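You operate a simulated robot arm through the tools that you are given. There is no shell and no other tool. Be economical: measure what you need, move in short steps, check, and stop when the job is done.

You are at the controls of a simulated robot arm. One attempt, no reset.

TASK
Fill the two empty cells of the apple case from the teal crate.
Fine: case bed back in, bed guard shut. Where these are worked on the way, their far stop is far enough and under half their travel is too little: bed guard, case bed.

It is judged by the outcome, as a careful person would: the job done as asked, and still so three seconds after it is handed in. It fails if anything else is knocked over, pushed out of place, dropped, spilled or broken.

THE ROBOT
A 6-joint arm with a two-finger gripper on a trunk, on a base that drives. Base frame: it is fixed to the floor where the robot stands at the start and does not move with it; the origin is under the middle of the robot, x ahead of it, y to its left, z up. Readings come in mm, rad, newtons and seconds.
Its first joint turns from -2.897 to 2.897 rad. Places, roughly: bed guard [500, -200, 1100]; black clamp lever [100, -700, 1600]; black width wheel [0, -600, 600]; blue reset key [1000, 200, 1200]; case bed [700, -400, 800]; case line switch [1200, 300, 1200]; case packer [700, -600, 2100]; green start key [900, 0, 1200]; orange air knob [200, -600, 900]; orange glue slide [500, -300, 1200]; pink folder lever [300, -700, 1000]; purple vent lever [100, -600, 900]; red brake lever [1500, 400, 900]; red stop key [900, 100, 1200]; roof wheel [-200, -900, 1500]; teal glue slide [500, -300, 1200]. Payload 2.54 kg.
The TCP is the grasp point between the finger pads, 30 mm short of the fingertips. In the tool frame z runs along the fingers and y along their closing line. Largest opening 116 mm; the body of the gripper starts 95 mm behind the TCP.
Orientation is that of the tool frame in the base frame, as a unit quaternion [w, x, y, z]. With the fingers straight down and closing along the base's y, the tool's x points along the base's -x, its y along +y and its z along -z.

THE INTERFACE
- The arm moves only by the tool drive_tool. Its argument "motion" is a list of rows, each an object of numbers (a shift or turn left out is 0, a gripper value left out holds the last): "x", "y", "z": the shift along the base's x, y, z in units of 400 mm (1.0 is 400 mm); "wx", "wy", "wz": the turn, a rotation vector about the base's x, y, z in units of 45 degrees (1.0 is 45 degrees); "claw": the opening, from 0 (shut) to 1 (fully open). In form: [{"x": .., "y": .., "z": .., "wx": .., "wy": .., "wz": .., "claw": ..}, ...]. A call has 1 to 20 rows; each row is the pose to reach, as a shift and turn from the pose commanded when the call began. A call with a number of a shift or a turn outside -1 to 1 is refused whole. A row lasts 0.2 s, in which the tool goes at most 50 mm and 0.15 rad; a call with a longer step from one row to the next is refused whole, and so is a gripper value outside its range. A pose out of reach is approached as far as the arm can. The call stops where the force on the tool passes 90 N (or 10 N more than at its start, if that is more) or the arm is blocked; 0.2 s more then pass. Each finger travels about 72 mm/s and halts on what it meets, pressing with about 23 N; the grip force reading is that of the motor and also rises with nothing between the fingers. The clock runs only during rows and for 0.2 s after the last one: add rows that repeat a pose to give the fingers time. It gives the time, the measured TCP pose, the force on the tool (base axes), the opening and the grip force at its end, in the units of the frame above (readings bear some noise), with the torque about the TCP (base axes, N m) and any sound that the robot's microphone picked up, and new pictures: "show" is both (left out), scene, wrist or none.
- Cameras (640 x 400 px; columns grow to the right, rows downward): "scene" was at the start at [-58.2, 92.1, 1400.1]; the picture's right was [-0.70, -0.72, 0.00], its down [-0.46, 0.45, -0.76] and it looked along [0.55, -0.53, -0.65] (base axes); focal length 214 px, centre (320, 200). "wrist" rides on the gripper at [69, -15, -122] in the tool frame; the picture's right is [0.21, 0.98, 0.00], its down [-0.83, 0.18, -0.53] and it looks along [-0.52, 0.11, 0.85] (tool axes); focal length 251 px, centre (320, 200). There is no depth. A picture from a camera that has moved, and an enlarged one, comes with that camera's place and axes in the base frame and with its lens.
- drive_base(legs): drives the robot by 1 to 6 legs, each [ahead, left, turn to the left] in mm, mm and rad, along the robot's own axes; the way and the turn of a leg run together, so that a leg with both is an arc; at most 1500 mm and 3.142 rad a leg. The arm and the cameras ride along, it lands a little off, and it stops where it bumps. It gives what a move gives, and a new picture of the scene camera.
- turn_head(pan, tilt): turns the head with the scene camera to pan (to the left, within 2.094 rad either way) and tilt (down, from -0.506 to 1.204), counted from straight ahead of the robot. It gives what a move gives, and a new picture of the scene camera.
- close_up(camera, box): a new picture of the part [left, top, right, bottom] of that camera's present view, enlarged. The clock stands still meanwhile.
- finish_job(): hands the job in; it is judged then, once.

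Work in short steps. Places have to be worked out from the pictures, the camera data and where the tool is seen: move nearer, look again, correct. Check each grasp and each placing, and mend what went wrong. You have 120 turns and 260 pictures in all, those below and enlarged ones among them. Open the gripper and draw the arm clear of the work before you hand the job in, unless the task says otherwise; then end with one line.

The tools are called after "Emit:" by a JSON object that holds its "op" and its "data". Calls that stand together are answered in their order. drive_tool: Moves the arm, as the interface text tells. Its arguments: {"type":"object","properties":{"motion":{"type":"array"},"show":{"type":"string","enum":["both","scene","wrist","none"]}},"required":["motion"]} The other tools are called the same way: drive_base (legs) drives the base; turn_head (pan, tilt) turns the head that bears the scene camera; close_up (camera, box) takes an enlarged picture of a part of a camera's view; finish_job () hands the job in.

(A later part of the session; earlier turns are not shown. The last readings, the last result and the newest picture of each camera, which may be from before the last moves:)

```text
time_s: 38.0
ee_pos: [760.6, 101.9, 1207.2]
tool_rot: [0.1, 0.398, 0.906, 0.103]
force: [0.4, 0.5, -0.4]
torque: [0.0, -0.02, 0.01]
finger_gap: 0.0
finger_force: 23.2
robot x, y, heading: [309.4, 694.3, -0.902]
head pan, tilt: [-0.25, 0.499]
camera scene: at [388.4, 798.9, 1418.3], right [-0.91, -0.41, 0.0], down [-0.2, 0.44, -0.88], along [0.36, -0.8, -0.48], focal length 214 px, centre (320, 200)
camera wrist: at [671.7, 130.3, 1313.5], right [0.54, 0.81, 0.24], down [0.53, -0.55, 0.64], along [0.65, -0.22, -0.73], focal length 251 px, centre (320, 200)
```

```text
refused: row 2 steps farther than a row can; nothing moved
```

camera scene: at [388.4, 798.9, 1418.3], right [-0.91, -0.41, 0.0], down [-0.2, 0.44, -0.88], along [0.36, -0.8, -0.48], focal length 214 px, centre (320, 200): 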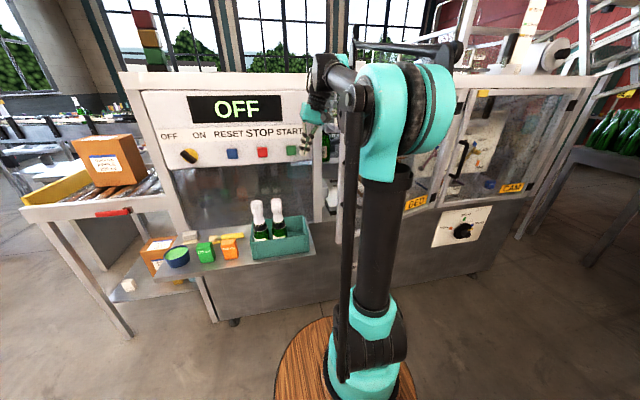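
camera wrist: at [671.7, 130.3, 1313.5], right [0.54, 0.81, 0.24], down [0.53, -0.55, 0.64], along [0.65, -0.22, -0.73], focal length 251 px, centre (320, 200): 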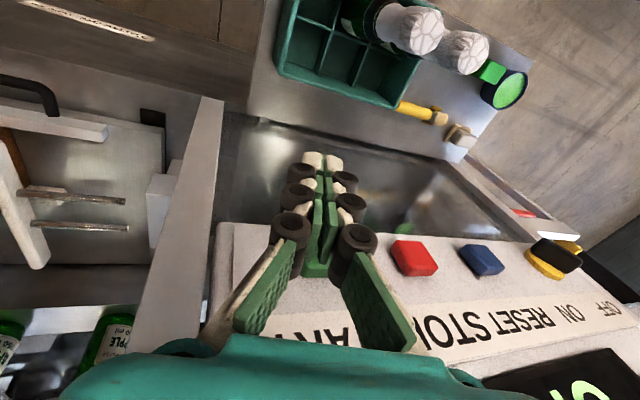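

Emit:
{"op": "drive_tool", "data": {"motion": [{"x": -0.03, "y": -0.023, "wx": -0.05, "wy": 0.12}, {"x": -0.08, "y": -0.062, "wx": -0.1, "wy": 0.24}, {"x": -0.14, "y": -0.11, "wx": -0.138, "wy": 0.34}, {"x": -0.2, "y": -0.156, "wx": -0.138, "wy": 0.34}, {"x": -0.25, "y": -0.195, "wx": -0.138, "wy": 0.34}]}}

```text
time_s: 38.7
ee_pos: [728.1, 79.5, 1208.1]
tool_rot: [0.091, 0.398, 0.906, 0.115]
force: [30.0, 39.8, -1.6]
torque: [-4.82, 3.24, -5.14]
finger_gap: 0.0
finger_force: 23.3
out of reach, approached as far as the arm can: row 1, 2, 3
robot x, y, heading: [306.7, 695.0, -0.903]
head pan, tilt: [-0.25, 0.499]
stopped in row 3: the force on the tool passed its limit at 131 N (the readings are from after the stop); the commanded pose is now the measured one
camera scene: at [390.8, 802.2, 1418.0], right [-0.91, -0.41, 0.0], down [-0.2, 0.44, -0.88], along [0.36, -0.8, -0.48], focal length 214 px, centre (320, 200)
camera wrist: at [639.6, 105.5, 1316.3], right [0.54, 0.8, 0.26], down [0.54, -0.56, 0.62], along [0.64, -0.2, -0.74], focal length 251 px, centre (320, 200)
```

scene: 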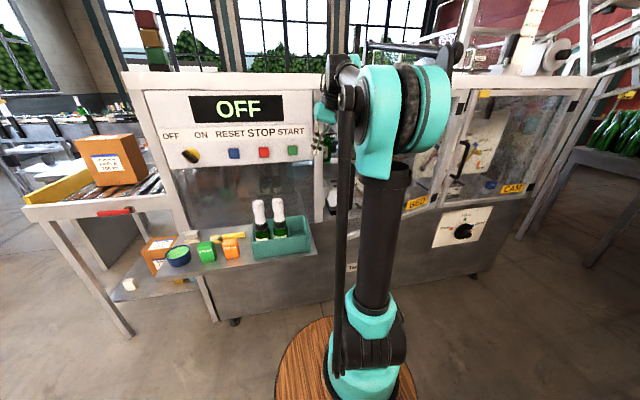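
wrist: 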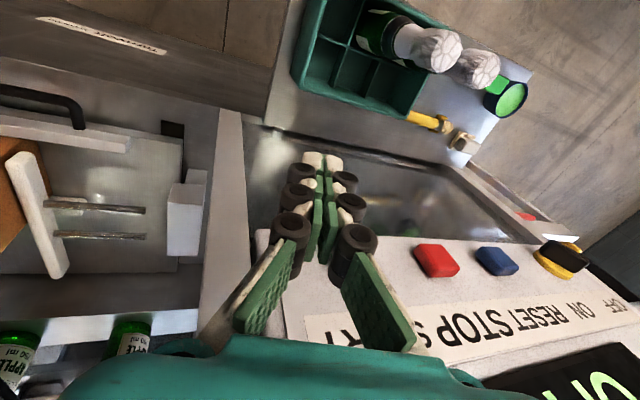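

The camera housing on the outer side of the hand catches the guard's edge (edge at q≈-296). I back off, go 45 mm closer to the face, and try to slip behind.

Emit:
{"op": "drive_tool", "data": {"motion": [{"x": 0.05, "y": 0.039}, {"x": 0.08, "y": 0.01}, {"x": 0.115, "y": -0.042}, {"x": 0.07, "y": -0.079}, {"x": 0.02, "y": -0.118}, {"x": -0.04, "y": -0.165}, {"x": -0.09, "y": -0.204}]}}

```text
time_s: 40.3
ee_pos: [688.3, -5.6, 1208.2]
tool_rot: [0.091, 0.398, 0.906, 0.113]
force: [0.7, 0.6, 0.5]
torque: [-0.04, 0.03, -0.01]
finger_gap: 0.0
finger_force: 22.5
robot x, y, heading: [306.9, 695.4, -0.894]
head pan, tilt: [-0.25, 0.499]
camera scene: at [388.8, 799.5, 1418.3], right [-0.91, -0.41, 0.0], down [-0.2, 0.44, -0.88], along [0.36, -0.8, -0.48], focal length 214 px, centre (320, 200)
camera wrist: at [600.6, 21.2, 1315.4], right [0.54, 0.8, 0.26], down [0.54, -0.56, 0.62], along [0.64, -0.2, -0.74], focal length 251 px, centre (320, 200)
```

scene: 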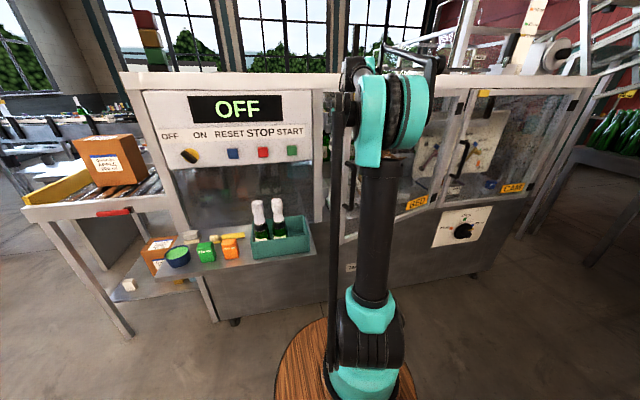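
wrist: 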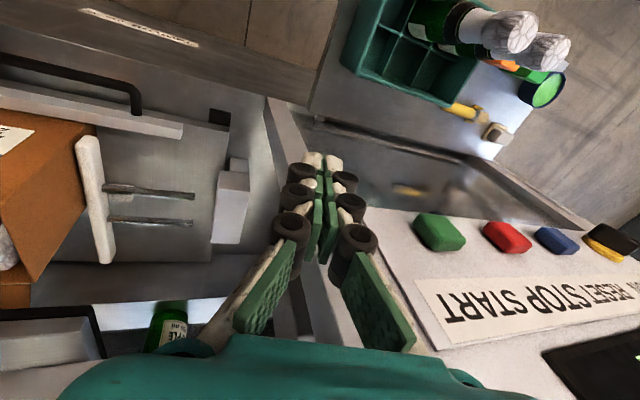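

The hand is now behind the guard with no contact (s≈539, q≈-428). I push it open, following the arc toward 45°.

Emit:
{"op": "drive_tool", "data": {"motion": [{"x": -0.071, "y": 0.034, "wz": 0.05}, {"x": -0.172, "y": 0.082, "wz": 0.12}, {"x": -0.26, "y": 0.133, "wz": 0.2}, {"x": -0.346, "y": 0.174, "wz": 0.28}, {"x": -0.45, "y": 0.2225, "wz": 0.36}, {"x": -0.558, "y": 0.2715, "wz": 0.45}, {"x": -0.672, "y": 0.319, "wz": 0.55}]}}

```text
time_s: 41.1
ee_pos: [603.3, 42.5, 1212.4]
tool_rot: [0.093, 0.337, 0.929, 0.123]
force: [-1.4, 0.0, 1.1]
torque: [-0.01, -0.04, -0.01]
finger_gap: 0.0
finger_force: 23.3
robot x, y, heading: [308.2, 693.4, -0.898]
head pan, tilt: [-0.25, 0.499]
stopped in row 3: the force on the tool passed its limit at 165 N (the readings are from after the stop); the commanded pose is now the measured one
camera scene: at [388.4, 800.2, 1418.2], right [-0.91, -0.41, 0.0], down [-0.2, 0.44, -0.88], along [0.36, -0.8, -0.48], focal length 214 px, centre (320, 200)
camera wrist: at [508.6, 57.9, 1318.0], right [0.43, 0.86, 0.26], down [0.6, -0.49, 0.64], along [0.68, -0.11, -0.72], focal length 251 px, centre (320, 200)
```

scene: 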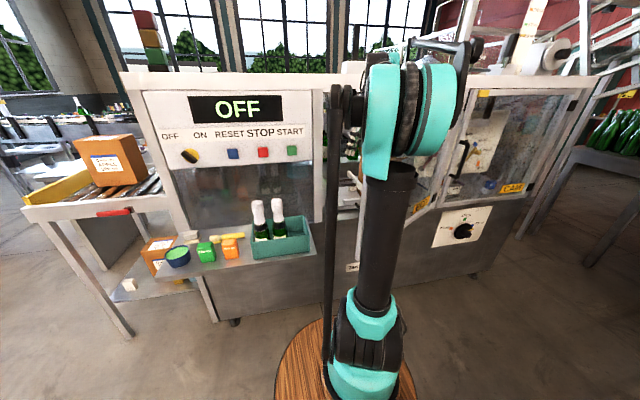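
wrist: 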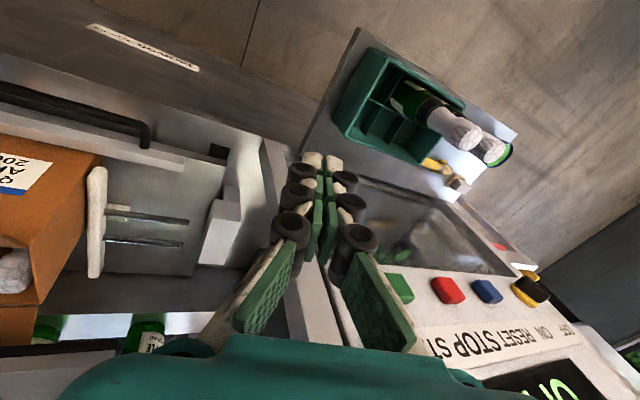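

The contact was a bump and the guard seems to have swung a little freely. I continue more slowly along the arc.

Emit:
{"op": "drive_tool", "data": {"motion": [{"x": -0.065, "y": 0.038, "wz": 0.05}, {"x": -0.127, "y": 0.069, "wz": 0.1}, {"x": -0.186, "y": 0.096, "wz": 0.15}, {"x": -0.2455, "y": 0.119, "wz": 0.2}, {"x": -0.305, "y": 0.1425, "wz": 0.25}, {"x": -0.364, "y": 0.169, "wz": 0.3}, {"x": -0.425, "y": 0.1945, "wz": 0.35}, {"x": -0.4885, "y": 0.215, "wz": 0.4}, {"x": -0.551, "y": 0.23, "wz": 0.45}, {"x": -0.617, "y": 0.241, "wz": 0.5}]}}

```text
time_s: 41.5
ee_pos: [587.9, 52.4, 1214.0]
tool_rot: [0.098, 0.324, 0.933, 0.124]
force: [-1.6, 0.3, -0.3]
torque: [-0.04, -0.06, 0.02]
finger_gap: 0.0
finger_force: 23.0
robot x, y, heading: [306.2, 696.9, -0.893]
head pan, tilt: [-0.25, 0.499]
stopped in row 1: the force on the tool passed its limit at 144 N (the readings are from after the stop); the commanded pose is now the measured one
camera scene: at [388.5, 799.6, 1418.3], right [-0.91, -0.41, 0.0], down [-0.2, 0.44, -0.88], along [0.36, -0.8, -0.48], focal length 214 px, centre (320, 200)
camera wrist: at [492.7, 64.6, 1318.9], right [0.4, 0.88, 0.27], down [0.6, -0.47, 0.65], along [0.69, -0.1, -0.72], focal length 251 px, centre (320, 200)
```

scene: 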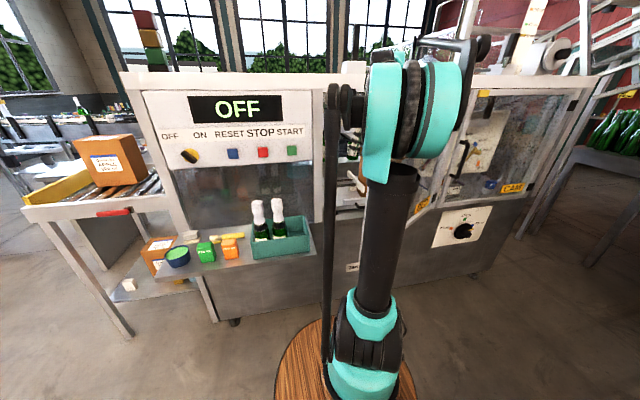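
wrist: 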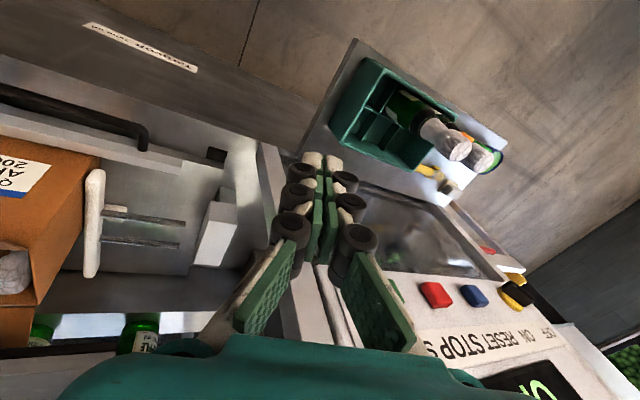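

Contact is inertial, so I use small 9 mm steps to push steadily.

Emit:
{"op": "drive_tool", "data": {"motion": [{"x": -0.012, "y": 0.007, "wz": 0.01}, {"x": -0.028, "y": 0.016, "wz": 0.03}, {"x": -0.048, "y": 0.027, "wz": 0.05}, {"x": -0.07, "y": 0.038, "wz": 0.07}, {"x": -0.093, "y": 0.049, "wz": 0.09}, {"x": -0.117, "y": 0.06, "wz": 0.11}, {"x": -0.142, "y": 0.072, "wz": 0.13}, {"x": -0.168, "y": 0.084, "wz": 0.15}, {"x": -0.195, "y": 0.096, "wz": 0.17}, {"x": -0.222, "y": 0.108, "wz": 0.19}, {"x": -0.25, "y": 0.12, "wz": 0.21}, {"x": -0.278, "y": 0.13, "wz": 0.23}, {"x": -0.306, "y": 0.14, "wz": 0.25}, {"x": -0.334, "y": 0.15, "wz": 0.27}, {"x": -0.362, "y": 0.158, "wz": 0.3}]}}

```text
time_s: 44.7
ee_pos: [461.7, 114.5, 1212.3]
tool_rot: [0.113, 0.215, 0.96, 0.142]
force: [0.8, 0.0, -1.0]
torque: [0.03, 0.04, 0.0]
finger_gap: 0.0
finger_force: 22.6
out of reach, approached as far as the arm can: row 9, 10, 11, 12, 13, 14, 15
robot x, y, heading: [310.6, 695.9, -0.902]
head pan, tilt: [-0.25, 0.499]
camera scene: at [388.7, 799.0, 1418.3], right [-0.91, -0.41, 0.0], down [-0.2, 0.44, -0.88], along [0.36, -0.8, -0.48], focal length 214 px, centre (320, 200)
camera wrist: at [360.8, 106.2, 1311.7], right [0.18, 0.94, 0.28], down [0.65, -0.33, 0.68], along [0.74, 0.06, -0.67], focal length 251 px, centre (320, 200)
```

scene: 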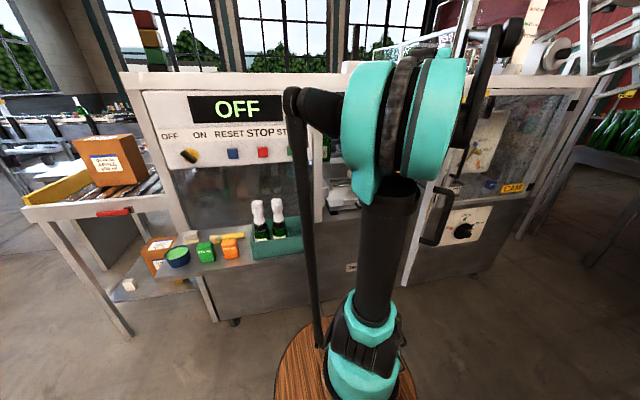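
wrist: 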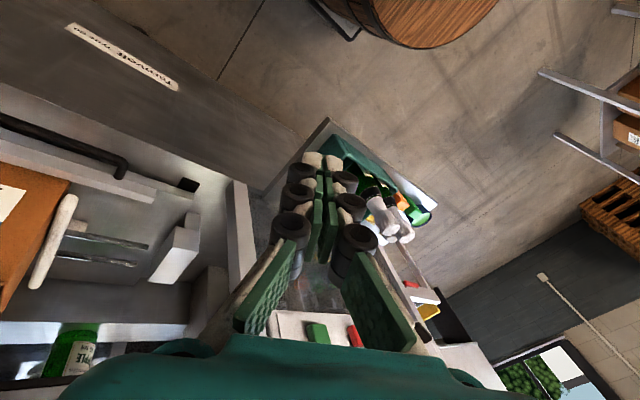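

The guard is now around 45°, swinging well. I continue in small steps.

Emit:
{"op": "drive_tool", "data": {"motion": [{"x": -0.03, "y": 0.011, "wz": 0.03}, {"x": -0.061, "y": 0.022, "wz": 0.06}, {"x": -0.092, "y": 0.033, "wz": 0.09}, {"x": -0.123, "y": 0.0435, "wz": 0.12}, {"x": -0.155, "y": 0.053, "wz": 0.15}, {"x": -0.188, "y": 0.062, "wz": 0.18}, {"x": -0.223, "y": 0.07, "wz": 0.21}, {"x": -0.258, "y": 0.078, "wz": 0.24}, {"x": -0.294, "y": 0.083, "wz": 0.27}, {"x": -0.329, "y": 0.0885, "wz": 0.3}, {"x": -0.365, "y": 0.091, "wz": 0.33}, {"x": -0.4, "y": 0.0935, "wz": 0.36}, {"x": -0.435, "y": 0.092, "wz": 0.39}, {"x": -0.47, "y": 0.09, "wz": 0.42}, {"x": -0.505, "y": 0.086, "wz": 0.45}, {"x": -0.54, "y": 0.082, "wz": 0.48}]}}

```text
time_s: 48.1
ee_pos: [324.6, 106.2, 1207.8]
tool_rot: [0.184, 0.05, 0.972, 0.137]
force: [0.4, 0.7, 0.3]
torque: [-0.01, 0.02, -0.03]
finger_gap: 0.0
finger_force: 22.6
out of reach, approached as far as the arm can: row 2, 3, 4, 5, 6, 7, 8, 9, 10, 11, 12, 13, 14, 15, 16
robot x, y, heading: [305.8, 693.3, -0.9]
head pan, tilt: [-0.25, 0.499]
camera scene: at [388.8, 799.3, 1418.3], right [-0.91, -0.41, 0.0], down [-0.2, 0.44, -0.88], along [0.36, -0.8, -0.48], focal length 214 px, centre (320, 200)
camera wrist: at [213.5, 71.4, 1291.3], right [-0.15, 0.97, 0.21], down [0.58, -0.08, 0.81], along [0.8, 0.24, -0.54], focal length 251 px, centre (320, 200)
```

scene: 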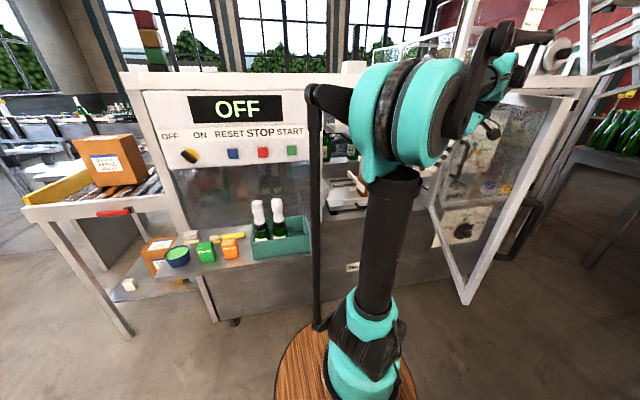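
wrist: 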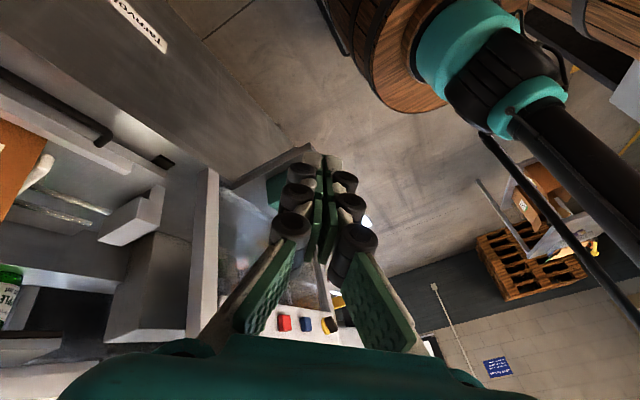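

The guard is open about 60°. I withdraw the arm to the left to see the bed area clearly.

Emit:
{"op": "drive_tool", "data": {"motion": [{"x": 0.1, "y": 0.0, "wx": -0.03, "wy": 0.04}, {"x": 0.21, "y": 0.02, "wx": -0.06, "wy": 0.1, "wz": -0.08}, {"x": 0.32, "y": 0.04, "wx": -0.1, "wy": 0.16, "wz": -0.16}, {"x": 0.43, "y": 0.08, "wx": -0.13, "wy": 0.22, "wz": -0.24}, {"x": 0.54, "y": 0.12, "wx": -0.16, "wy": 0.28, "wz": -0.32}, {"x": 0.65, "y": 0.16, "wx": -0.19, "wy": 0.31, "wz": -0.4}, {"x": 0.76, "y": 0.2, "wx": -0.215, "wy": 0.337, "wz": -0.48}, {"x": 0.87, "y": 0.24, "wx": -0.215, "wy": 0.337, "wz": -0.5}]}}

Emit:
{"op": "turn_head", "data": {"pan": -0.5, "tilt": 0.55}}

```text
time_s: 49.9
ee_pos: [663.5, 192.8, 1212.4]
tool_rot: [0.135, 0.234, 0.961, 0.059]
force: [-1.2, 0.2, 0.1]
torque: [0.04, -0.02, -0.03]
finger_gap: 0.1
finger_force: 22.9
out of reach, approached as far as the arm can: row 5, 6, 7, 8
robot x, y, heading: [307.4, 689.8, -0.896]
head pan, tilt: [-0.25, 0.499]
camera scene: at [388.5, 799.1, 1418.3], right [-0.91, -0.41, 0.0], down [-0.2, 0.44, -0.88], along [0.36, -0.8, -0.48], focal length 214 px, centre (320, 200)
camera wrist: at [561.6, 206.6, 1310.1], right [0.24, 0.96, 0.12], down [0.63, -0.25, 0.74], along [0.74, -0.1, -0.67], focal length 251 px, centre (320, 200)
```

scene: 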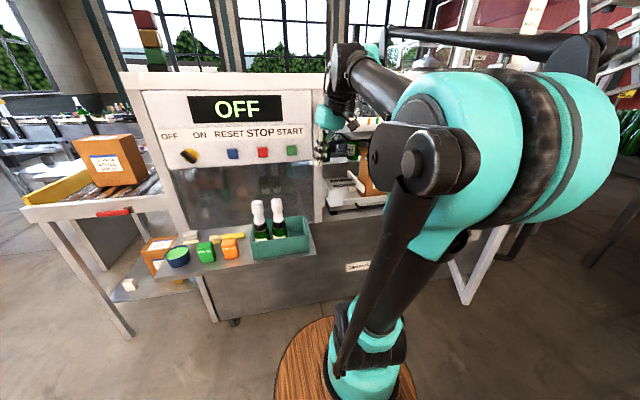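
wrist: 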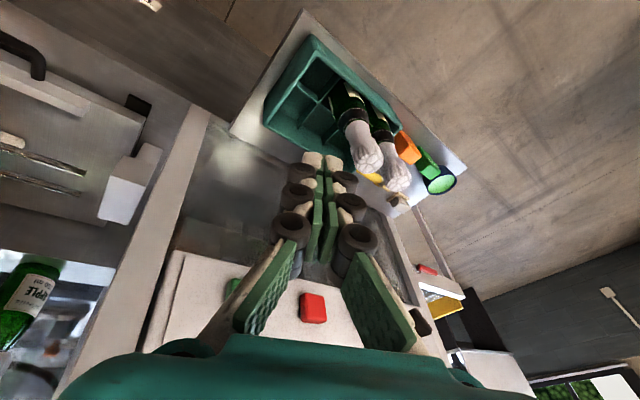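

```text
time_s: 50.6
ee_pos: [663.1, 193.5, 1211.1]
tool_rot: [0.136, 0.235, 0.961, 0.06]
force: [0.5, -0.5, 0.1]
torque: [0.01, -0.01, 0.04]
finger_gap: 0.1
finger_force: 22.8
robot x, y, heading: [308.2, 695.4, -0.9]
head pan, tilt: [-0.499, 0.55]
camera scene: at [366.9, 793.6, 1413.7], right [-0.99, -0.17, 0.0], down [-0.09, 0.51, -0.85], along [0.15, -0.84, -0.52], focal length 214 px, centre (320, 200)
```

scene: 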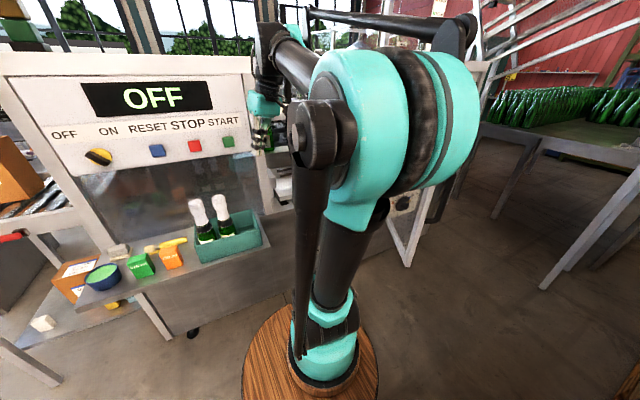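

The arm blocks the head camera, so I'll use the wrist camera: move over the front of the bay, square to it, at z≈1300.

Emit:
{"op": "drive_tool", "data": {"motion": [{"x": 0.0, "y": -0.1, "z": 0.03, "wz": -0.05}, {"x": -0.01, "y": -0.2, "z": 0.06, "wz": -0.1}, {"x": -0.04, "y": -0.3, "z": 0.09, "wz": -0.15}, {"x": -0.1, "y": -0.39, "z": 0.12, "wz": -0.2}, {"x": -0.16, "y": -0.47, "z": 0.15, "wz": -0.25}, {"x": -0.22, "y": -0.55, "z": 0.18, "wz": -0.3}, {"x": -0.28, "y": -0.63, "z": 0.21, "wz": -0.34}, {"x": -0.325, "y": -0.69, "z": 0.225, "wz": -0.34}]}}

```text
time_s: 52.4
ee_pos: [533.0, -80.1, 1302.7]
tool_rot: [0.144, 0.361, 0.921, 0.041]
force: [0.2, 1.6, -0.1]
torque: [-0.04, 0.05, -0.05]
finger_gap: 0.0
finger_force: 23.2
robot x, y, heading: [310.6, 692.5, -0.899]
head pan, tilt: [-0.499, 0.55]
camera scene: at [367.0, 794.0, 1413.7], right [-0.99, -0.17, 0.0], down [-0.09, 0.51, -0.85], along [0.15, -0.84, -0.52], focal length 214 px, centre (320, 200)
camera wrist: at [437.8, -40.8, 1401.0], right [0.49, 0.87, 0.12], down [0.54, -0.41, 0.74], along [0.69, -0.29, -0.67], focal length 251 px, centre (320, 200)
```

scene: 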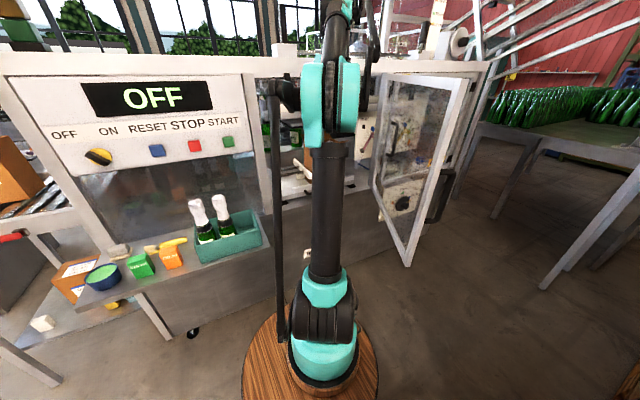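
wrist: 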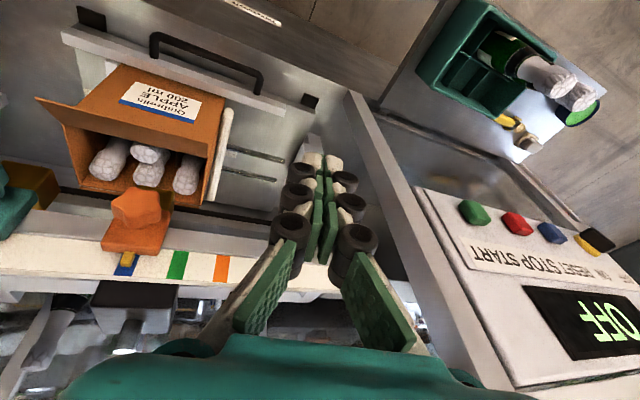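

The wrist view shows the bed's horizontal handle bar (s≈175–365, q≈-512, z≈900), well within the open bay, and the case with 4 corks. I back off and turn the tool so the fingers straddle that bar from a 45° downward approach.

Emit:
{"op": "drive_tool", "data": {"motion": [{"x": -0.05, "y": 0.036, "z": -0.05}, {"x": -0.1, "y": 0.072, "z": -0.11, "wx": 0.023, "wy": -0.07, "wz": -0.165}, {"x": -0.15, "y": 0.107, "z": -0.17, "wx": 0.047, "wy": -0.144, "wz": -0.33}, {"x": -0.2, "y": 0.143, "z": -0.23, "wx": 0.07, "wy": -0.216, "wz": -0.5}, {"x": -0.25, "y": 0.179, "z": -0.29, "wx": 0.094, "wy": -0.289, "wz": -0.667}, {"x": -0.3, "y": 0.215, "z": -0.34, "wx": 0.118, "wy": -0.361, "wz": -0.833}, {"x": -0.3, "y": 0.215, "z": -0.38, "wx": 0.1415, "wy": -0.433, "wz": -1.0}]}}

```text
time_s: 54.0
ee_pos: [412.2, 1.7, 1149.4]
tool_rot: [0.277, 0.679, 0.673, 0.092]
force: [-0.3, -0.1, 0.3]
torque: [0.03, 0.02, 0.02]
finger_gap: 0.3
finger_force: 22.8
robot x, y, heading: [310.8, 691.1, -0.9]
head pan, tilt: [-0.499, 0.55]
camera scene: at [366.8, 793.5, 1413.7], right [-0.99, -0.17, 0.0], down [-0.09, 0.51, -0.85], along [0.15, -0.84, -0.52], focal length 214 px, centre (320, 200)
camera wrist: at [343.2, 99.6, 1226.3], right [0.86, 0.27, 0.44], down [-0.17, -0.65, 0.74], along [0.48, -0.71, -0.51], focal length 251 px, centre (320, 200)
```

scene: 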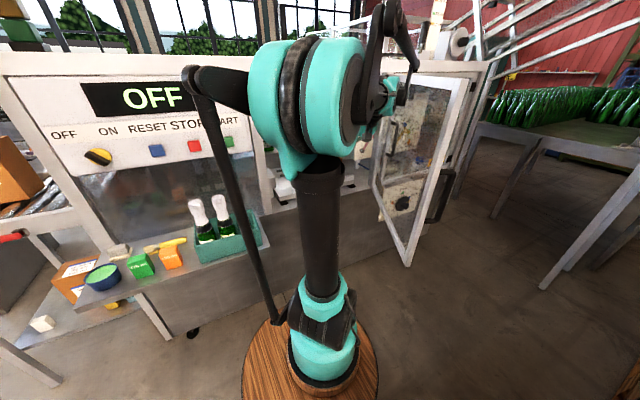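
wrist: 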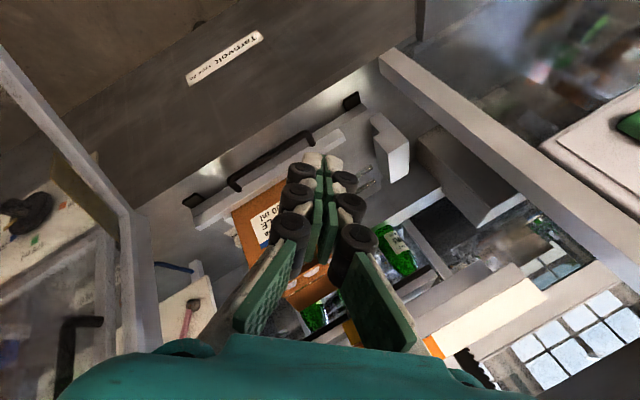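

The turn works. I finish the rotation, open the fingers, and come closer to measure the handle precisely.

Emit:
{"op": "drive_tool", "data": {"motion": [{"x": 0.01, "y": -0.035, "z": -0.04, "wx": 0.023, "wy": -0.07, "wz": -0.165, "claw": 0.6}, {"x": 0.02, "y": -0.07, "z": -0.08, "wx": 0.047, "wy": -0.144, "wz": -0.33}, {"x": 0.03, "y": -0.105, "z": -0.12, "wx": 0.07, "wy": -0.216, "wz": -0.5}, {"x": 0.04, "y": -0.14, "z": -0.16, "wx": 0.094, "wy": -0.289, "wz": -0.667}, {"x": 0.05, "y": -0.175, "z": -0.2, "wx": 0.118, "wy": -0.361, "wz": -0.833}, {"x": 0.05, "y": -0.21, "z": -0.225, "wx": 0.1415, "wy": -0.433, "wz": -1.0}]}}

```text
time_s: 55.4
ee_pos: [268.9, 20.7, 1071.9]
tool_rot: [0.399, 0.8, 0.436, 0.101]
force: [-0.5, 0.1, 0.5]
torque: [-0.03, -0.07, -0.01]
finger_gap: 69.6
finger_force: 0.1
out of reach, approached as far as the arm can: row 2, 3, 4, 5, 6
robot x, y, heading: [307.9, 693.8, -0.904]
head pan, tilt: [-0.499, 0.55]
camera scene: at [366.5, 793.7, 1413.7], right [-0.99, -0.17, 0.0], down [-0.09, 0.51, -0.85], along [0.15, -0.84, -0.52], focal length 214 px, centre (320, 200)
camera wrist: at [238.2, 147.4, 1129.7], right [0.73, -0.13, 0.67], down [-0.66, -0.4, 0.64], along [0.19, -0.91, -0.38], focal length 251 px, centre (320, 200)
```

scene: 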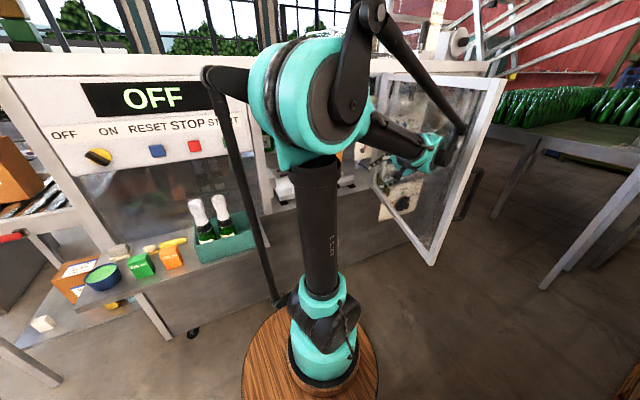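
wrist: 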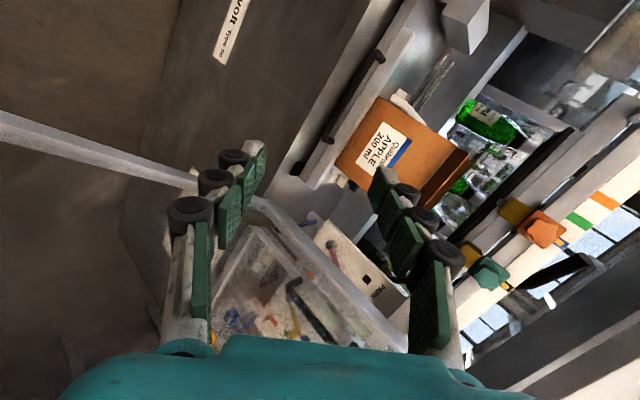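

The arm can't reach that orientation well. I'll take a close look at the handle; hooking it from behind with vertical fingers may suit better.

Emit:
{"op": "close_up", "data": {"camera": "wrist", "box": [260, 20, 440, 220]}}

```text
2.00 times, centred on (350, 120) of wrist
camera zoom: at [238.2, 147.4, 1129.7], right [0.73, -0.13, 0.67], down [-0.66, -0.4, 0.64], along [0.19, -0.91, -0.38], focal length 503 px, centre (260, 360)
```

zoom: 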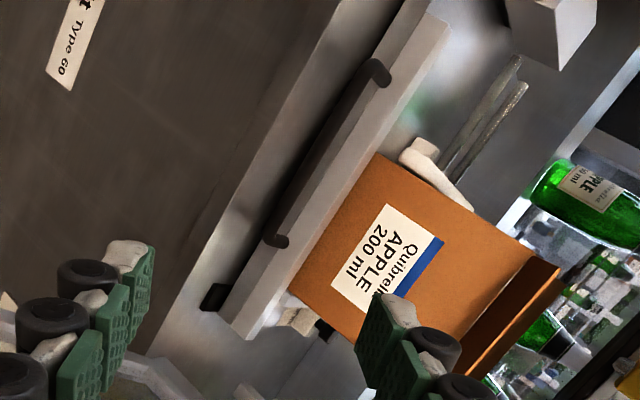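

Triangulating all views, the handle bar is at s≈148–354, q≈-548, z≈830. I return to a finger-down orientation leaning 25° outward, to hook the bar from behind.

Emit:
{"op": "drive_tool", "data": {"motion": [{"x": 0.05, "y": -0.015, "z": 0.04, "wx": -0.032, "wy": 0.1, "wz": 0.12, "claw": 0.3}, {"x": 0.11, "y": -0.035, "z": 0.08, "wx": -0.064, "wy": 0.21, "wz": 0.25, "claw": 0}, {"x": 0.17, "y": -0.06, "z": 0.12, "wx": -0.096, "wy": 0.317, "wz": 0.378}, {"x": 0.23, "y": -0.08, "z": 0.16, "wx": -0.127, "wy": 0.423, "wz": 0.504}, {"x": 0.283, "y": -0.1, "z": 0.195, "wx": -0.159, "wy": 0.529, "wz": 0.63}], "show": "none"}}

Emit:
{"op": "drive_tool", "data": {"motion": [{"x": 0.03, "y": -0.065, "z": -0.03, "wx": -0.03, "wy": 0.09, "wz": 0.11}, {"x": 0.06, "y": -0.13, "z": -0.06, "wx": -0.06, "wy": 0.19, "wz": 0.23}, {"x": 0.09, "y": -0.195, "z": -0.1, "wx": -0.09, "wy": 0.29, "wz": 0.35}, {"x": 0.12, "y": -0.26, "z": -0.14, "wx": -0.12, "wy": 0.39, "wz": 0.46}, {"x": 0.155, "y": -0.33, "z": -0.2, "wx": -0.14, "wy": 0.48, "wz": 0.57}, {"x": 0.185, "y": -0.395, "z": -0.25, "wx": -0.159, "wy": 0.529, "wz": 0.63}]}}

```text
time_s: 56.6
ee_pos: [378.9, -16.7, 1151.2]
tool_rot: [0.313, 0.648, 0.695, 0.002]
force: [0.1, -0.2, 0.2]
torque: [-0.02, 0.01, -0.01]
finger_gap: 0.0
finger_force: 23.1
robot x, y, heading: [307.9, 692.0, -0.902]
head pan, tilt: [-0.499, 0.55]
```

```text
time_s: 58.0
ee_pos: [453.0, -175.9, 1051.5]
tool_rot: [0.192, 0.425, 0.879, -0.096]
force: [0.5, 0.8, 0.5]
torque: [-0.04, -0.03, 0.01]
finger_gap: 0.3
finger_force: 22.7
robot x, y, heading: [307.7, 696.8, -0.899]
head pan, tilt: [-0.499, 0.55]
camera scene: at [366.7, 793.9, 1413.7], right [-0.99, -0.17, 0.0], down [-0.09, 0.51, -0.85], along [0.15, -0.84, -0.52], focal length 214 px, centre (320, 200)
camera wrist: at [370.0, -94.3, 1133.5], right [0.65, 0.76, -0.1], down [0.47, -0.3, 0.83], along [0.6, -0.58, -0.55], focal length 251 px, centre (320, 200)
```

scene: 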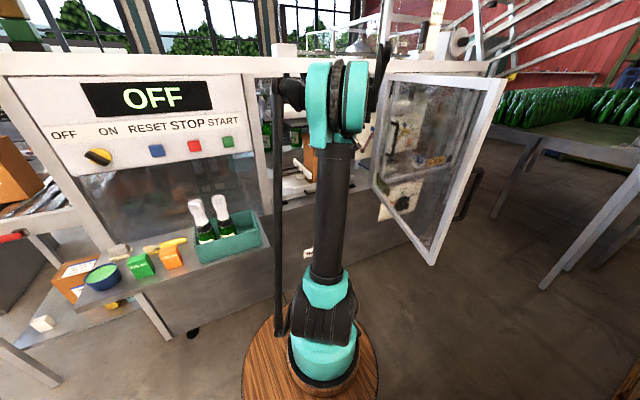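
wrist: 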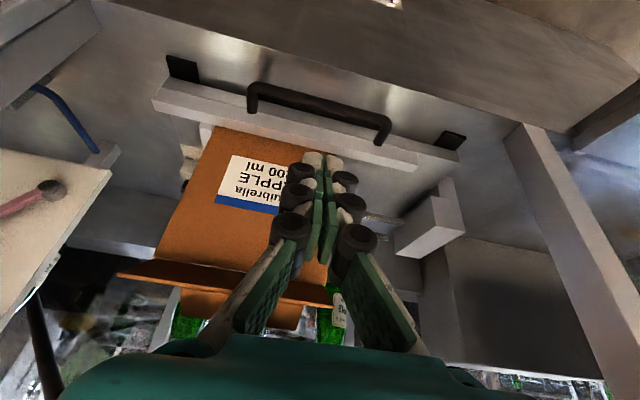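

The bar is clearly visible with about a 40 mm standoff. I move to s≈290 just behind the bar, above it, with a 15° lean, and then look.

Emit:
{"op": "drive_tool", "data": {"motion": [{"x": 0.06, "y": -0.043, "z": -0.065, "wx": 0.035, "wy": 0.027}, {"x": 0.12, "y": -0.087, "z": -0.13, "wx": 0.07, "wy": 0.055}, {"x": 0.18, "y": -0.13, "z": -0.2, "wx": 0.105, "wy": 0.082}, {"x": 0.24, "y": -0.173, "z": -0.26, "wx": 0.14, "wy": 0.11}, {"x": 0.3, "y": -0.2165, "z": -0.325, "wx": 0.175, "wy": 0.137}]}}

```text
time_s: 59.2
ee_pos: [555.7, -260.7, 919.8]
tool_rot: [0.177, 0.421, 0.889, -0.024]
force: [-0.5, 1.3, 0.9]
torque: [0.0, -0.01, -0.05]
finger_gap: 0.0
finger_force: 23.0
out of reach, approached as far as the arm can: row 1, 2, 3, 4, 5
robot x, y, heading: [304.8, 688.9, -0.899]
head pan, tilt: [-0.499, 0.55]
camera scene: at [366.6, 793.9, 1413.7], right [-0.99, -0.17, 0.0], down [-0.09, 0.51, -0.85], along [0.15, -0.84, -0.52], focal length 214 px, centre (320, 200)
camera wrist: at [467.4, -194.6, 1009.5], right [0.62, 0.79, 0.03], down [0.46, -0.39, 0.79], along [0.64, -0.48, -0.61], focal length 251 px, centre (320, 200)
```

scene: 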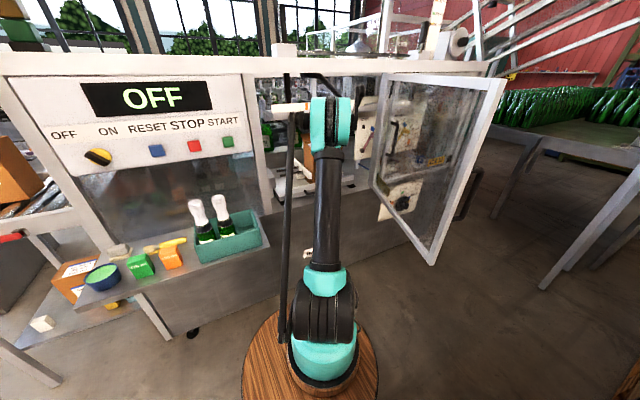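
wrist: 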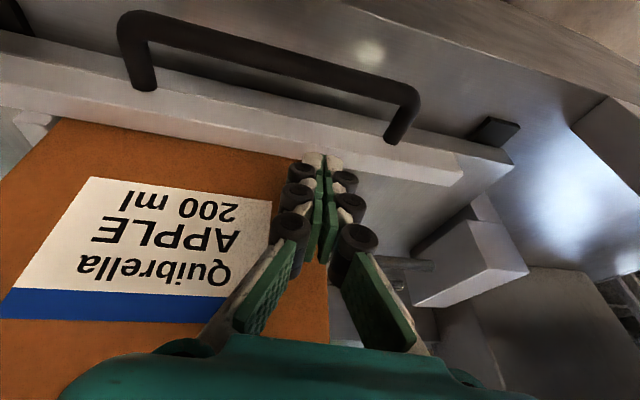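

I realise the reach limit is measured from the robot's origin: here I'm at 985 mm. I retract the arm and drive 150 mm nearer and 150 mm to the right, which stays clear of the open guard and shelf.

Emit:
{"op": "drive_tool", "data": {"motion": [{"x": -0.05, "y": 0.065, "z": 0.05}, {"x": -0.1, "y": 0.13, "z": 0.1}, {"x": -0.15, "y": 0.2, "z": 0.15}, {"x": -0.2, "y": 0.265, "z": 0.2}, {"x": -0.255, "y": 0.33, "z": 0.26}, {"x": -0.308, "y": 0.394, "z": 0.325}], "show": "none"}}

Emit:
{"op": "drive_base", "data": {"legs": [[150, -150, 0]]}}

```text
time_s: 60.6
ee_pos: [428.3, -108.6, 1048.1]
tool_rot: [0.176, 0.423, 0.889, -0.025]
force: [-0.6, -0.4, 0.6]
torque: [0.04, 0.01, 0.02]
finger_gap: 0.0
finger_force: 22.9
robot x, y, heading: [308.5, 695.4, -0.897]
head pan, tilt: [-0.499, 0.55]
```

```text
time_s: 62.3
ee_pos: [400.3, -316.7, 1049.3]
tool_rot: [0.177, 0.424, 0.888, -0.023]
force: [-1.0, -0.1, -0.1]
torque: [0.03, -0.01, 0.03]
finger_gap: 0.0
finger_force: 23.0
robot x, y, heading: [284.2, 487.1, -0.903]
head pan, tilt: [-0.499, 0.55]
camera scene: at [342.6, 584.2, 1413.7], right [-0.99, -0.17, 0.0], down [-0.09, 0.52, -0.85], along [0.14, -0.84, -0.52], focal length 214 px, centre (320, 200)
```

scene: 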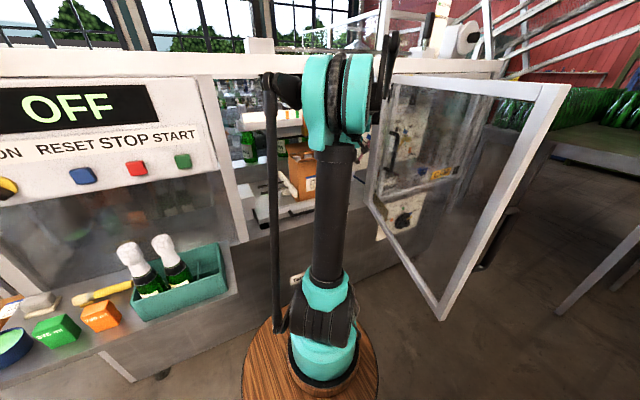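

The guard is open about 69° and clear of the base. I shift the tool back in front of the handle and yaw it so the fingers can straddle the bar front-to-back.

Emit:
{"op": "drive_tool", "data": {"motion": [{"y": 0.1}, {"y": 0.2, "wx": 0.03, "wy": -0.02, "wz": -0.15}, {"y": 0.3, "wx": 0.065, "wy": -0.04, "wz": -0.3}, {"y": 0.4, "wx": 0.105, "wy": -0.06, "wz": -0.46}, {"y": 0.527, "wx": 0.145, "wy": -0.085, "wz": -0.63}, {"y": 0.527, "wx": 0.185, "wy": -0.11, "wz": -0.8}, {"y": 0.527, "wx": 0.225, "wy": -0.13, "wz": -0.97}], "show": "none"}}

Emit:
{"op": "drive_tool", "data": {"motion": [{"wx": 0.038, "wy": -0.02, "wz": -0.16, "claw": 0.7}, {"wx": 0.075, "wy": -0.043, "wz": -0.32}, {"wx": 0.112, "wy": -0.065, "wz": -0.485}, {"wx": 0.15, "wy": -0.087, "wz": -0.647}, {"wx": 0.1875, "wy": -0.108, "wz": -0.81}, {"wx": 0.225, "wy": -0.13, "wz": -0.97}]}}

```text
refused: row 5 steps farther than a row can; nothing moved
```

```text
time_s: 63.7
ee_pos: [397.0, -315.6, 1047.5]
tool_rot: [0.173, 0.69, 0.703, 0.008]
force: [0.5, -0.4, 0.2]
torque: [-0.01, 0.01, -0.01]
finger_gap: 81.3
finger_force: 0.0
out of reach, approached as far as the arm can: row 5, 6
robot x, y, heading: [284.2, 483.2, -0.897]
head pan, tilt: [-0.499, 0.55]
camera scene: at [342.6, 584.3, 1413.7], right [-0.99, -0.17, 0.0], down [-0.09, 0.52, -0.85], along [0.14, -0.84, -0.52], focal length 214 px, centre (320, 200)
camera wrist: at [351.5, -221.4, 1144.0], right [0.95, 0.25, 0.2], down [0.03, -0.68, 0.74], along [0.32, -0.69, -0.65], focal length 251 px, centre (320, 200)
```

scene: 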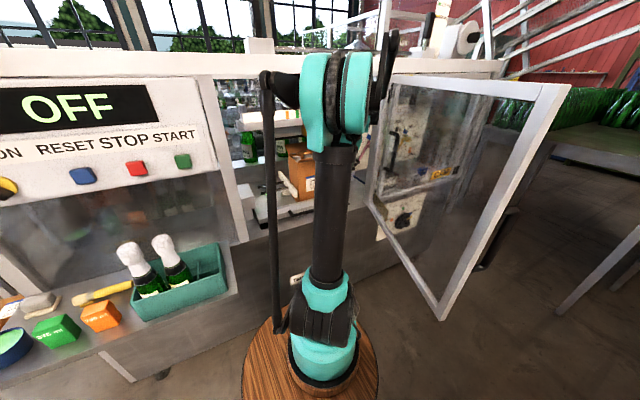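
wrist: 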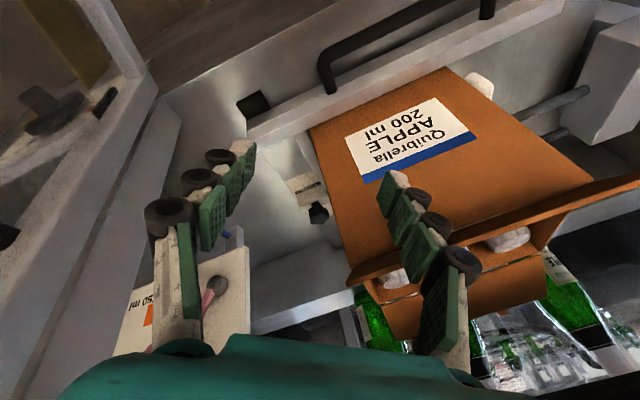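

That yaw runs into a wrist limit. I'll hook the bar instead with near-vertical fingers (gap ≈31 mm, finger 22 mm): reorient and move in front of the handle's left part.

Emit:
{"op": "drive_tool", "data": {"motion": [{"x": 0.04, "y": 0.06, "z": -0.02, "wy": 0.06, "wz": 0.13, "claw": 0.3}, {"x": 0.09, "y": 0.13, "z": -0.04, "wy": 0.12, "wz": 0.26, "claw": 0}, {"x": 0.14, "y": 0.2, "z": -0.06, "wy": 0.18, "wz": 0.4}, {"x": 0.19, "y": 0.28, "z": -0.08, "wy": 0.24, "wz": 0.53}, {"x": 0.245, "y": 0.36, "z": -0.1, "wy": 0.3, "wz": 0.66}, {"x": 0.297, "y": 0.4325, "z": -0.12, "wx": 0.009, "wy": 0.353, "wz": 0.794}]}}

```text
time_s: 65.1
ee_pos: [491.2, -146.5, 1001.0]
tool_rot: [0.151, 0.428, 0.891, 0.02]
force: [0.1, -1.0, -0.2]
torque: [-0.01, -0.01, 0.0]
finger_gap: 0.0
finger_force: 23.4
out of reach, approached as far as the arm can: row 1, 2, 3, 4, 5, 6
robot x, y, heading: [284.3, 484.8, -0.902]
head pan, tilt: [-0.499, 0.55]
camera scene: at [342.6, 584.2, 1413.7], right [-0.99, -0.17, 0.0], down [-0.09, 0.52, -0.85], along [0.14, -0.84, -0.52], focal length 214 px, centre (320, 200)
camera wrist: at [403.2, -91.4, 1097.6], right [0.61, 0.78, 0.11], down [0.47, -0.47, 0.75], along [0.64, -0.41, -0.66], focal length 251 px, centre (320, 200)
```

scene: 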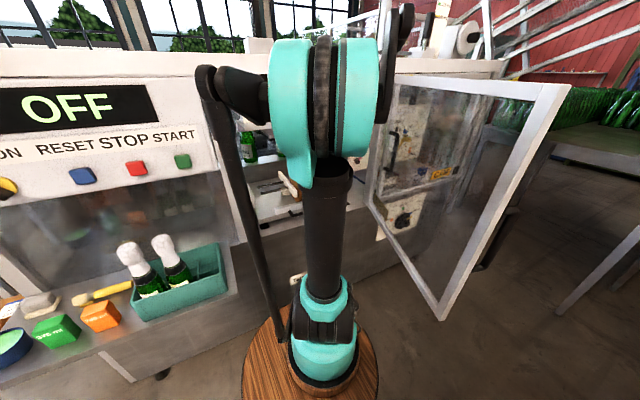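
wrist: 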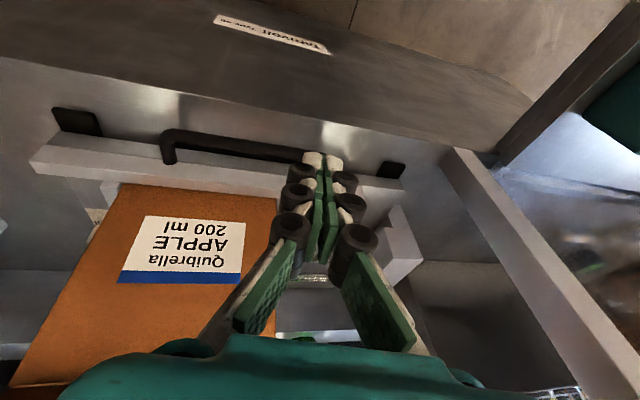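

The tool still can't stand vertical in this arm configuration. I test yawing the other way (+45°), to see which wrist direction is free.

Emit:
{"op": "drive_tool", "data": {"motion": [{"x": -0.05, "y": 0.06, "z": 0.03, "wz": 0.1}, {"x": -0.1, "y": 0.12, "z": 0.06, "wz": 0.27}, {"x": -0.1, "y": 0.12, "z": 0.06, "wz": 0.45}, {"x": -0.1, "y": 0.12, "z": 0.06, "wz": 0.63}, {"x": -0.1, "y": 0.12, "z": 0.06, "wz": 0.81}, {"x": -0.1, "y": 0.12, "z": 0.06, "wz": 1.0}]}}

```text
time_s: 66.5
ee_pos: [451.4, -97.7, 1023.8]
tool_rot: [0.135, 0.056, 0.986, 0.076]
force: [-0.6, 0.1, 1.0]
torque: [-0.03, 0.02, 0.04]
finger_gap: 0.0
finger_force: 22.9
robot x, y, heading: [283.7, 482.4, -0.899]
head pan, tilt: [-0.499, 0.55]
camera scene: at [342.7, 584.4, 1413.7], right [-0.99, -0.17, 0.0], down [-0.09, 0.52, -0.85], along [0.14, -0.84, -0.52], focal length 214 px, centre (320, 200)
camera wrist: at [350.1, -120.2, 1120.1], right [-0.12, 0.99, 0.11], down [0.66, 0.0, 0.75], along [0.74, 0.16, -0.65], focal length 251 px, centre (320, 200)
```

scene: 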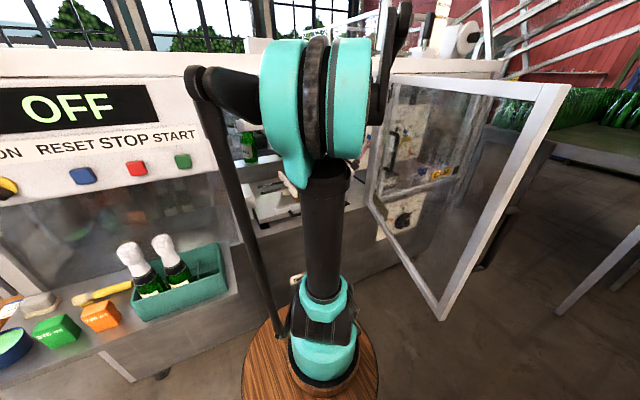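
wrist: 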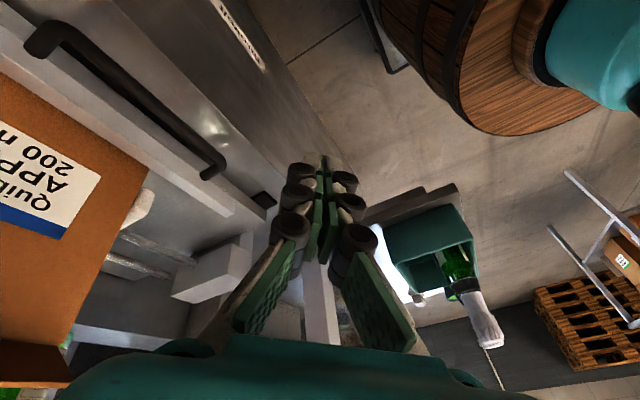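

The + direction is free. I continue to align the fingers front-to-back across the bar with a 20° lean, opening the claw.

Emit:
{"op": "drive_tool", "data": {"motion": [{"wx": -0.1, "wy": 0.02, "wz": 0.125, "claw": 0.6}, {"wx": -0.21, "wy": 0.04, "wz": 0.255}, {"wx": -0.315, "wy": 0.062, "wz": 0.385}, {"wx": -0.42, "wy": 0.082, "wz": 0.515}, {"wx": -0.525, "wy": 0.103, "wz": 0.645}, {"wx": -0.63, "wy": 0.124, "wz": 0.775}, {"wx": -0.736, "wy": 0.144, "wz": 0.9025}]}}

```text
time_s: 68.1
ee_pos: [433.9, -97.1, 1023.6]
tool_rot: [0.078, -0.324, 0.926, -0.176]
force: [0.6, -0.3, -0.3]
torque: [0.03, -0.03, 0.01]
finger_gap: 69.6
finger_force: 0.0
out of reach, approached as far as the arm can: row 1, 2, 3, 4, 5, 6, 7
robot x, y, heading: [285.5, 488.3, -0.904]
head pan, tilt: [-0.499, 0.55]
camera scene: at [342.7, 584.2, 1413.7], right [-0.99, -0.17, 0.0], down [-0.09, 0.52, -0.85], along [0.14, -0.84, -0.52], focal length 214 px, centre (320, 200)
camera wrist: at [356.0, -117.9, 1141.1], right [-0.73, 0.58, -0.37], down [0.4, 0.8, 0.45], along [0.56, 0.18, -0.81], focal length 251 px, centre (320, 200)
```

scene: 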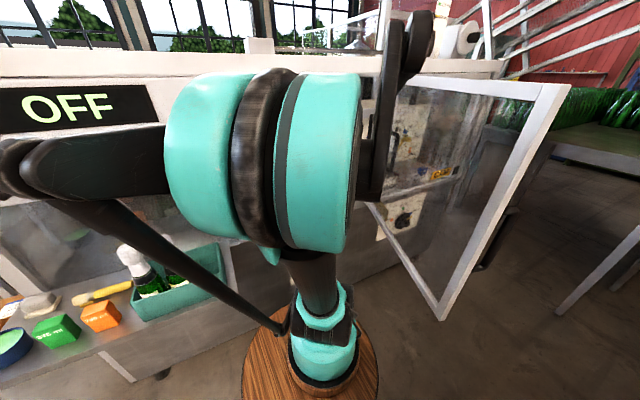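
wrist: 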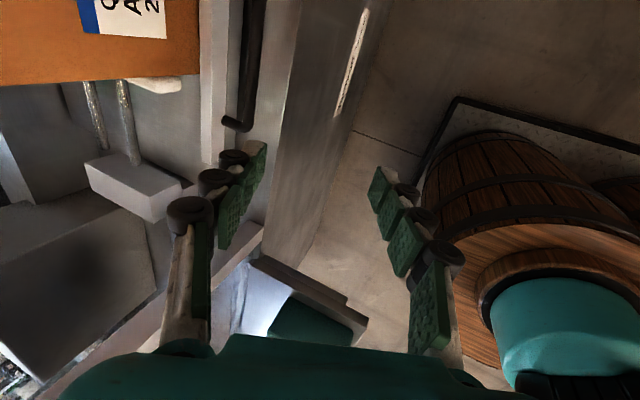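

Orientation reached. The handle's near end again measures s≈348, q≈-528, z≈822; I approach to just in front of and above the bar with a 50 mm opening.

Emit:
{"op": "drive_tool", "data": {"motion": [{"x": 0.04, "y": -0.06, "z": -0.06, "claw": 0.43}, {"x": 0.08, "y": -0.12, "z": -0.12}, {"x": 0.12, "y": -0.18, "z": -0.18}, {"x": 0.16, "y": -0.24, "z": -0.24}, {"x": 0.192, "y": -0.294, "z": -0.3}]}}

```text
time_s: 69.3
ee_pos: [501.0, -215.9, 903.8]
tool_rot: [0.097, -0.324, 0.923, -0.181]
force: [0.3, 0.4, 0.1]
torque: [-0.05, 0.0, -0.01]
finger_gap: 49.9
finger_force: 0.0
out of reach, approached as far as the arm can: row 2, 3, 4, 5
robot x, y, heading: [279.8, 482.5, -0.899]
head pan, tilt: [-0.499, 0.55]
camera scene: at [342.6, 584.6, 1413.7], right [-0.99, -0.17, 0.0], down [-0.09, 0.52, -0.85], along [0.14, -0.84, -0.52], focal length 214 px, centre (320, 200)
camera wrist: at [420.4, -237.4, 1017.6], right [-0.72, 0.57, -0.4], down [0.38, 0.8, 0.47], along [0.59, 0.19, -0.79], focal length 251 px, centre (320, 200)
```

scene: 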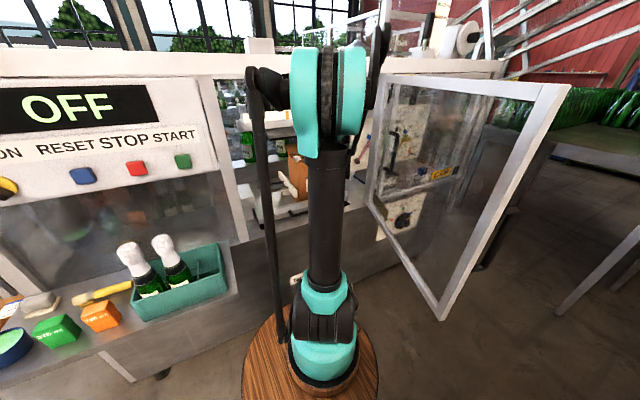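
wrist: 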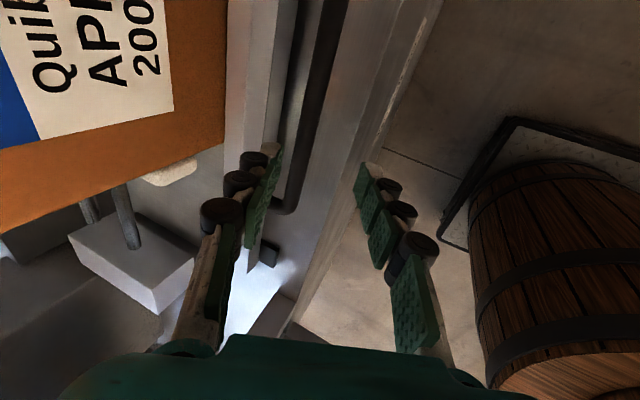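

The bar (q≈-528) lies between the fingers' planes. I move 38 mm inward and then descend slowly around the bar.

Emit:
{"op": "drive_tool", "data": {"motion": [{"x": 0.03, "y": -0.038, "z": -0.04}, {"x": 0.0585, "y": -0.075, "z": -0.085}, {"x": 0.0585, "y": -0.075, "z": -0.11}, {"x": 0.0585, "y": -0.075, "z": -0.135}], "show": "wrist"}}

```text
time_s: 70.3
ee_pos: [511.9, -249.1, 850.0]
tool_rot: [0.099, -0.326, 0.923, -0.181]
force: [0.1, 0.0, -0.1]
torque: [0.02, 0.01, 0.0]
finger_gap: 49.9
finger_force: 0.1
out of reach, approached as far as the arm can: row 1, 2, 3, 4
robot x, y, heading: [283.2, 486.4, -0.904]
head pan, tilt: [-0.499, 0.55]
camera wrist: at [430.9, -270.1, 963.4], right [-0.72, 0.57, -0.4], down [0.37, 0.8, 0.47], along [0.59, 0.19, -0.79], focal length 251 px, centre (320, 200)
```

wrist: 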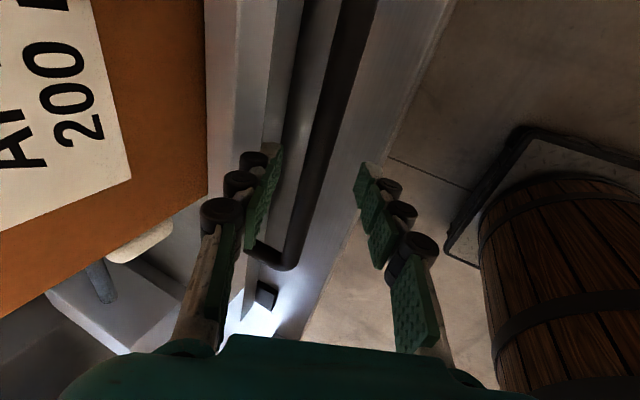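

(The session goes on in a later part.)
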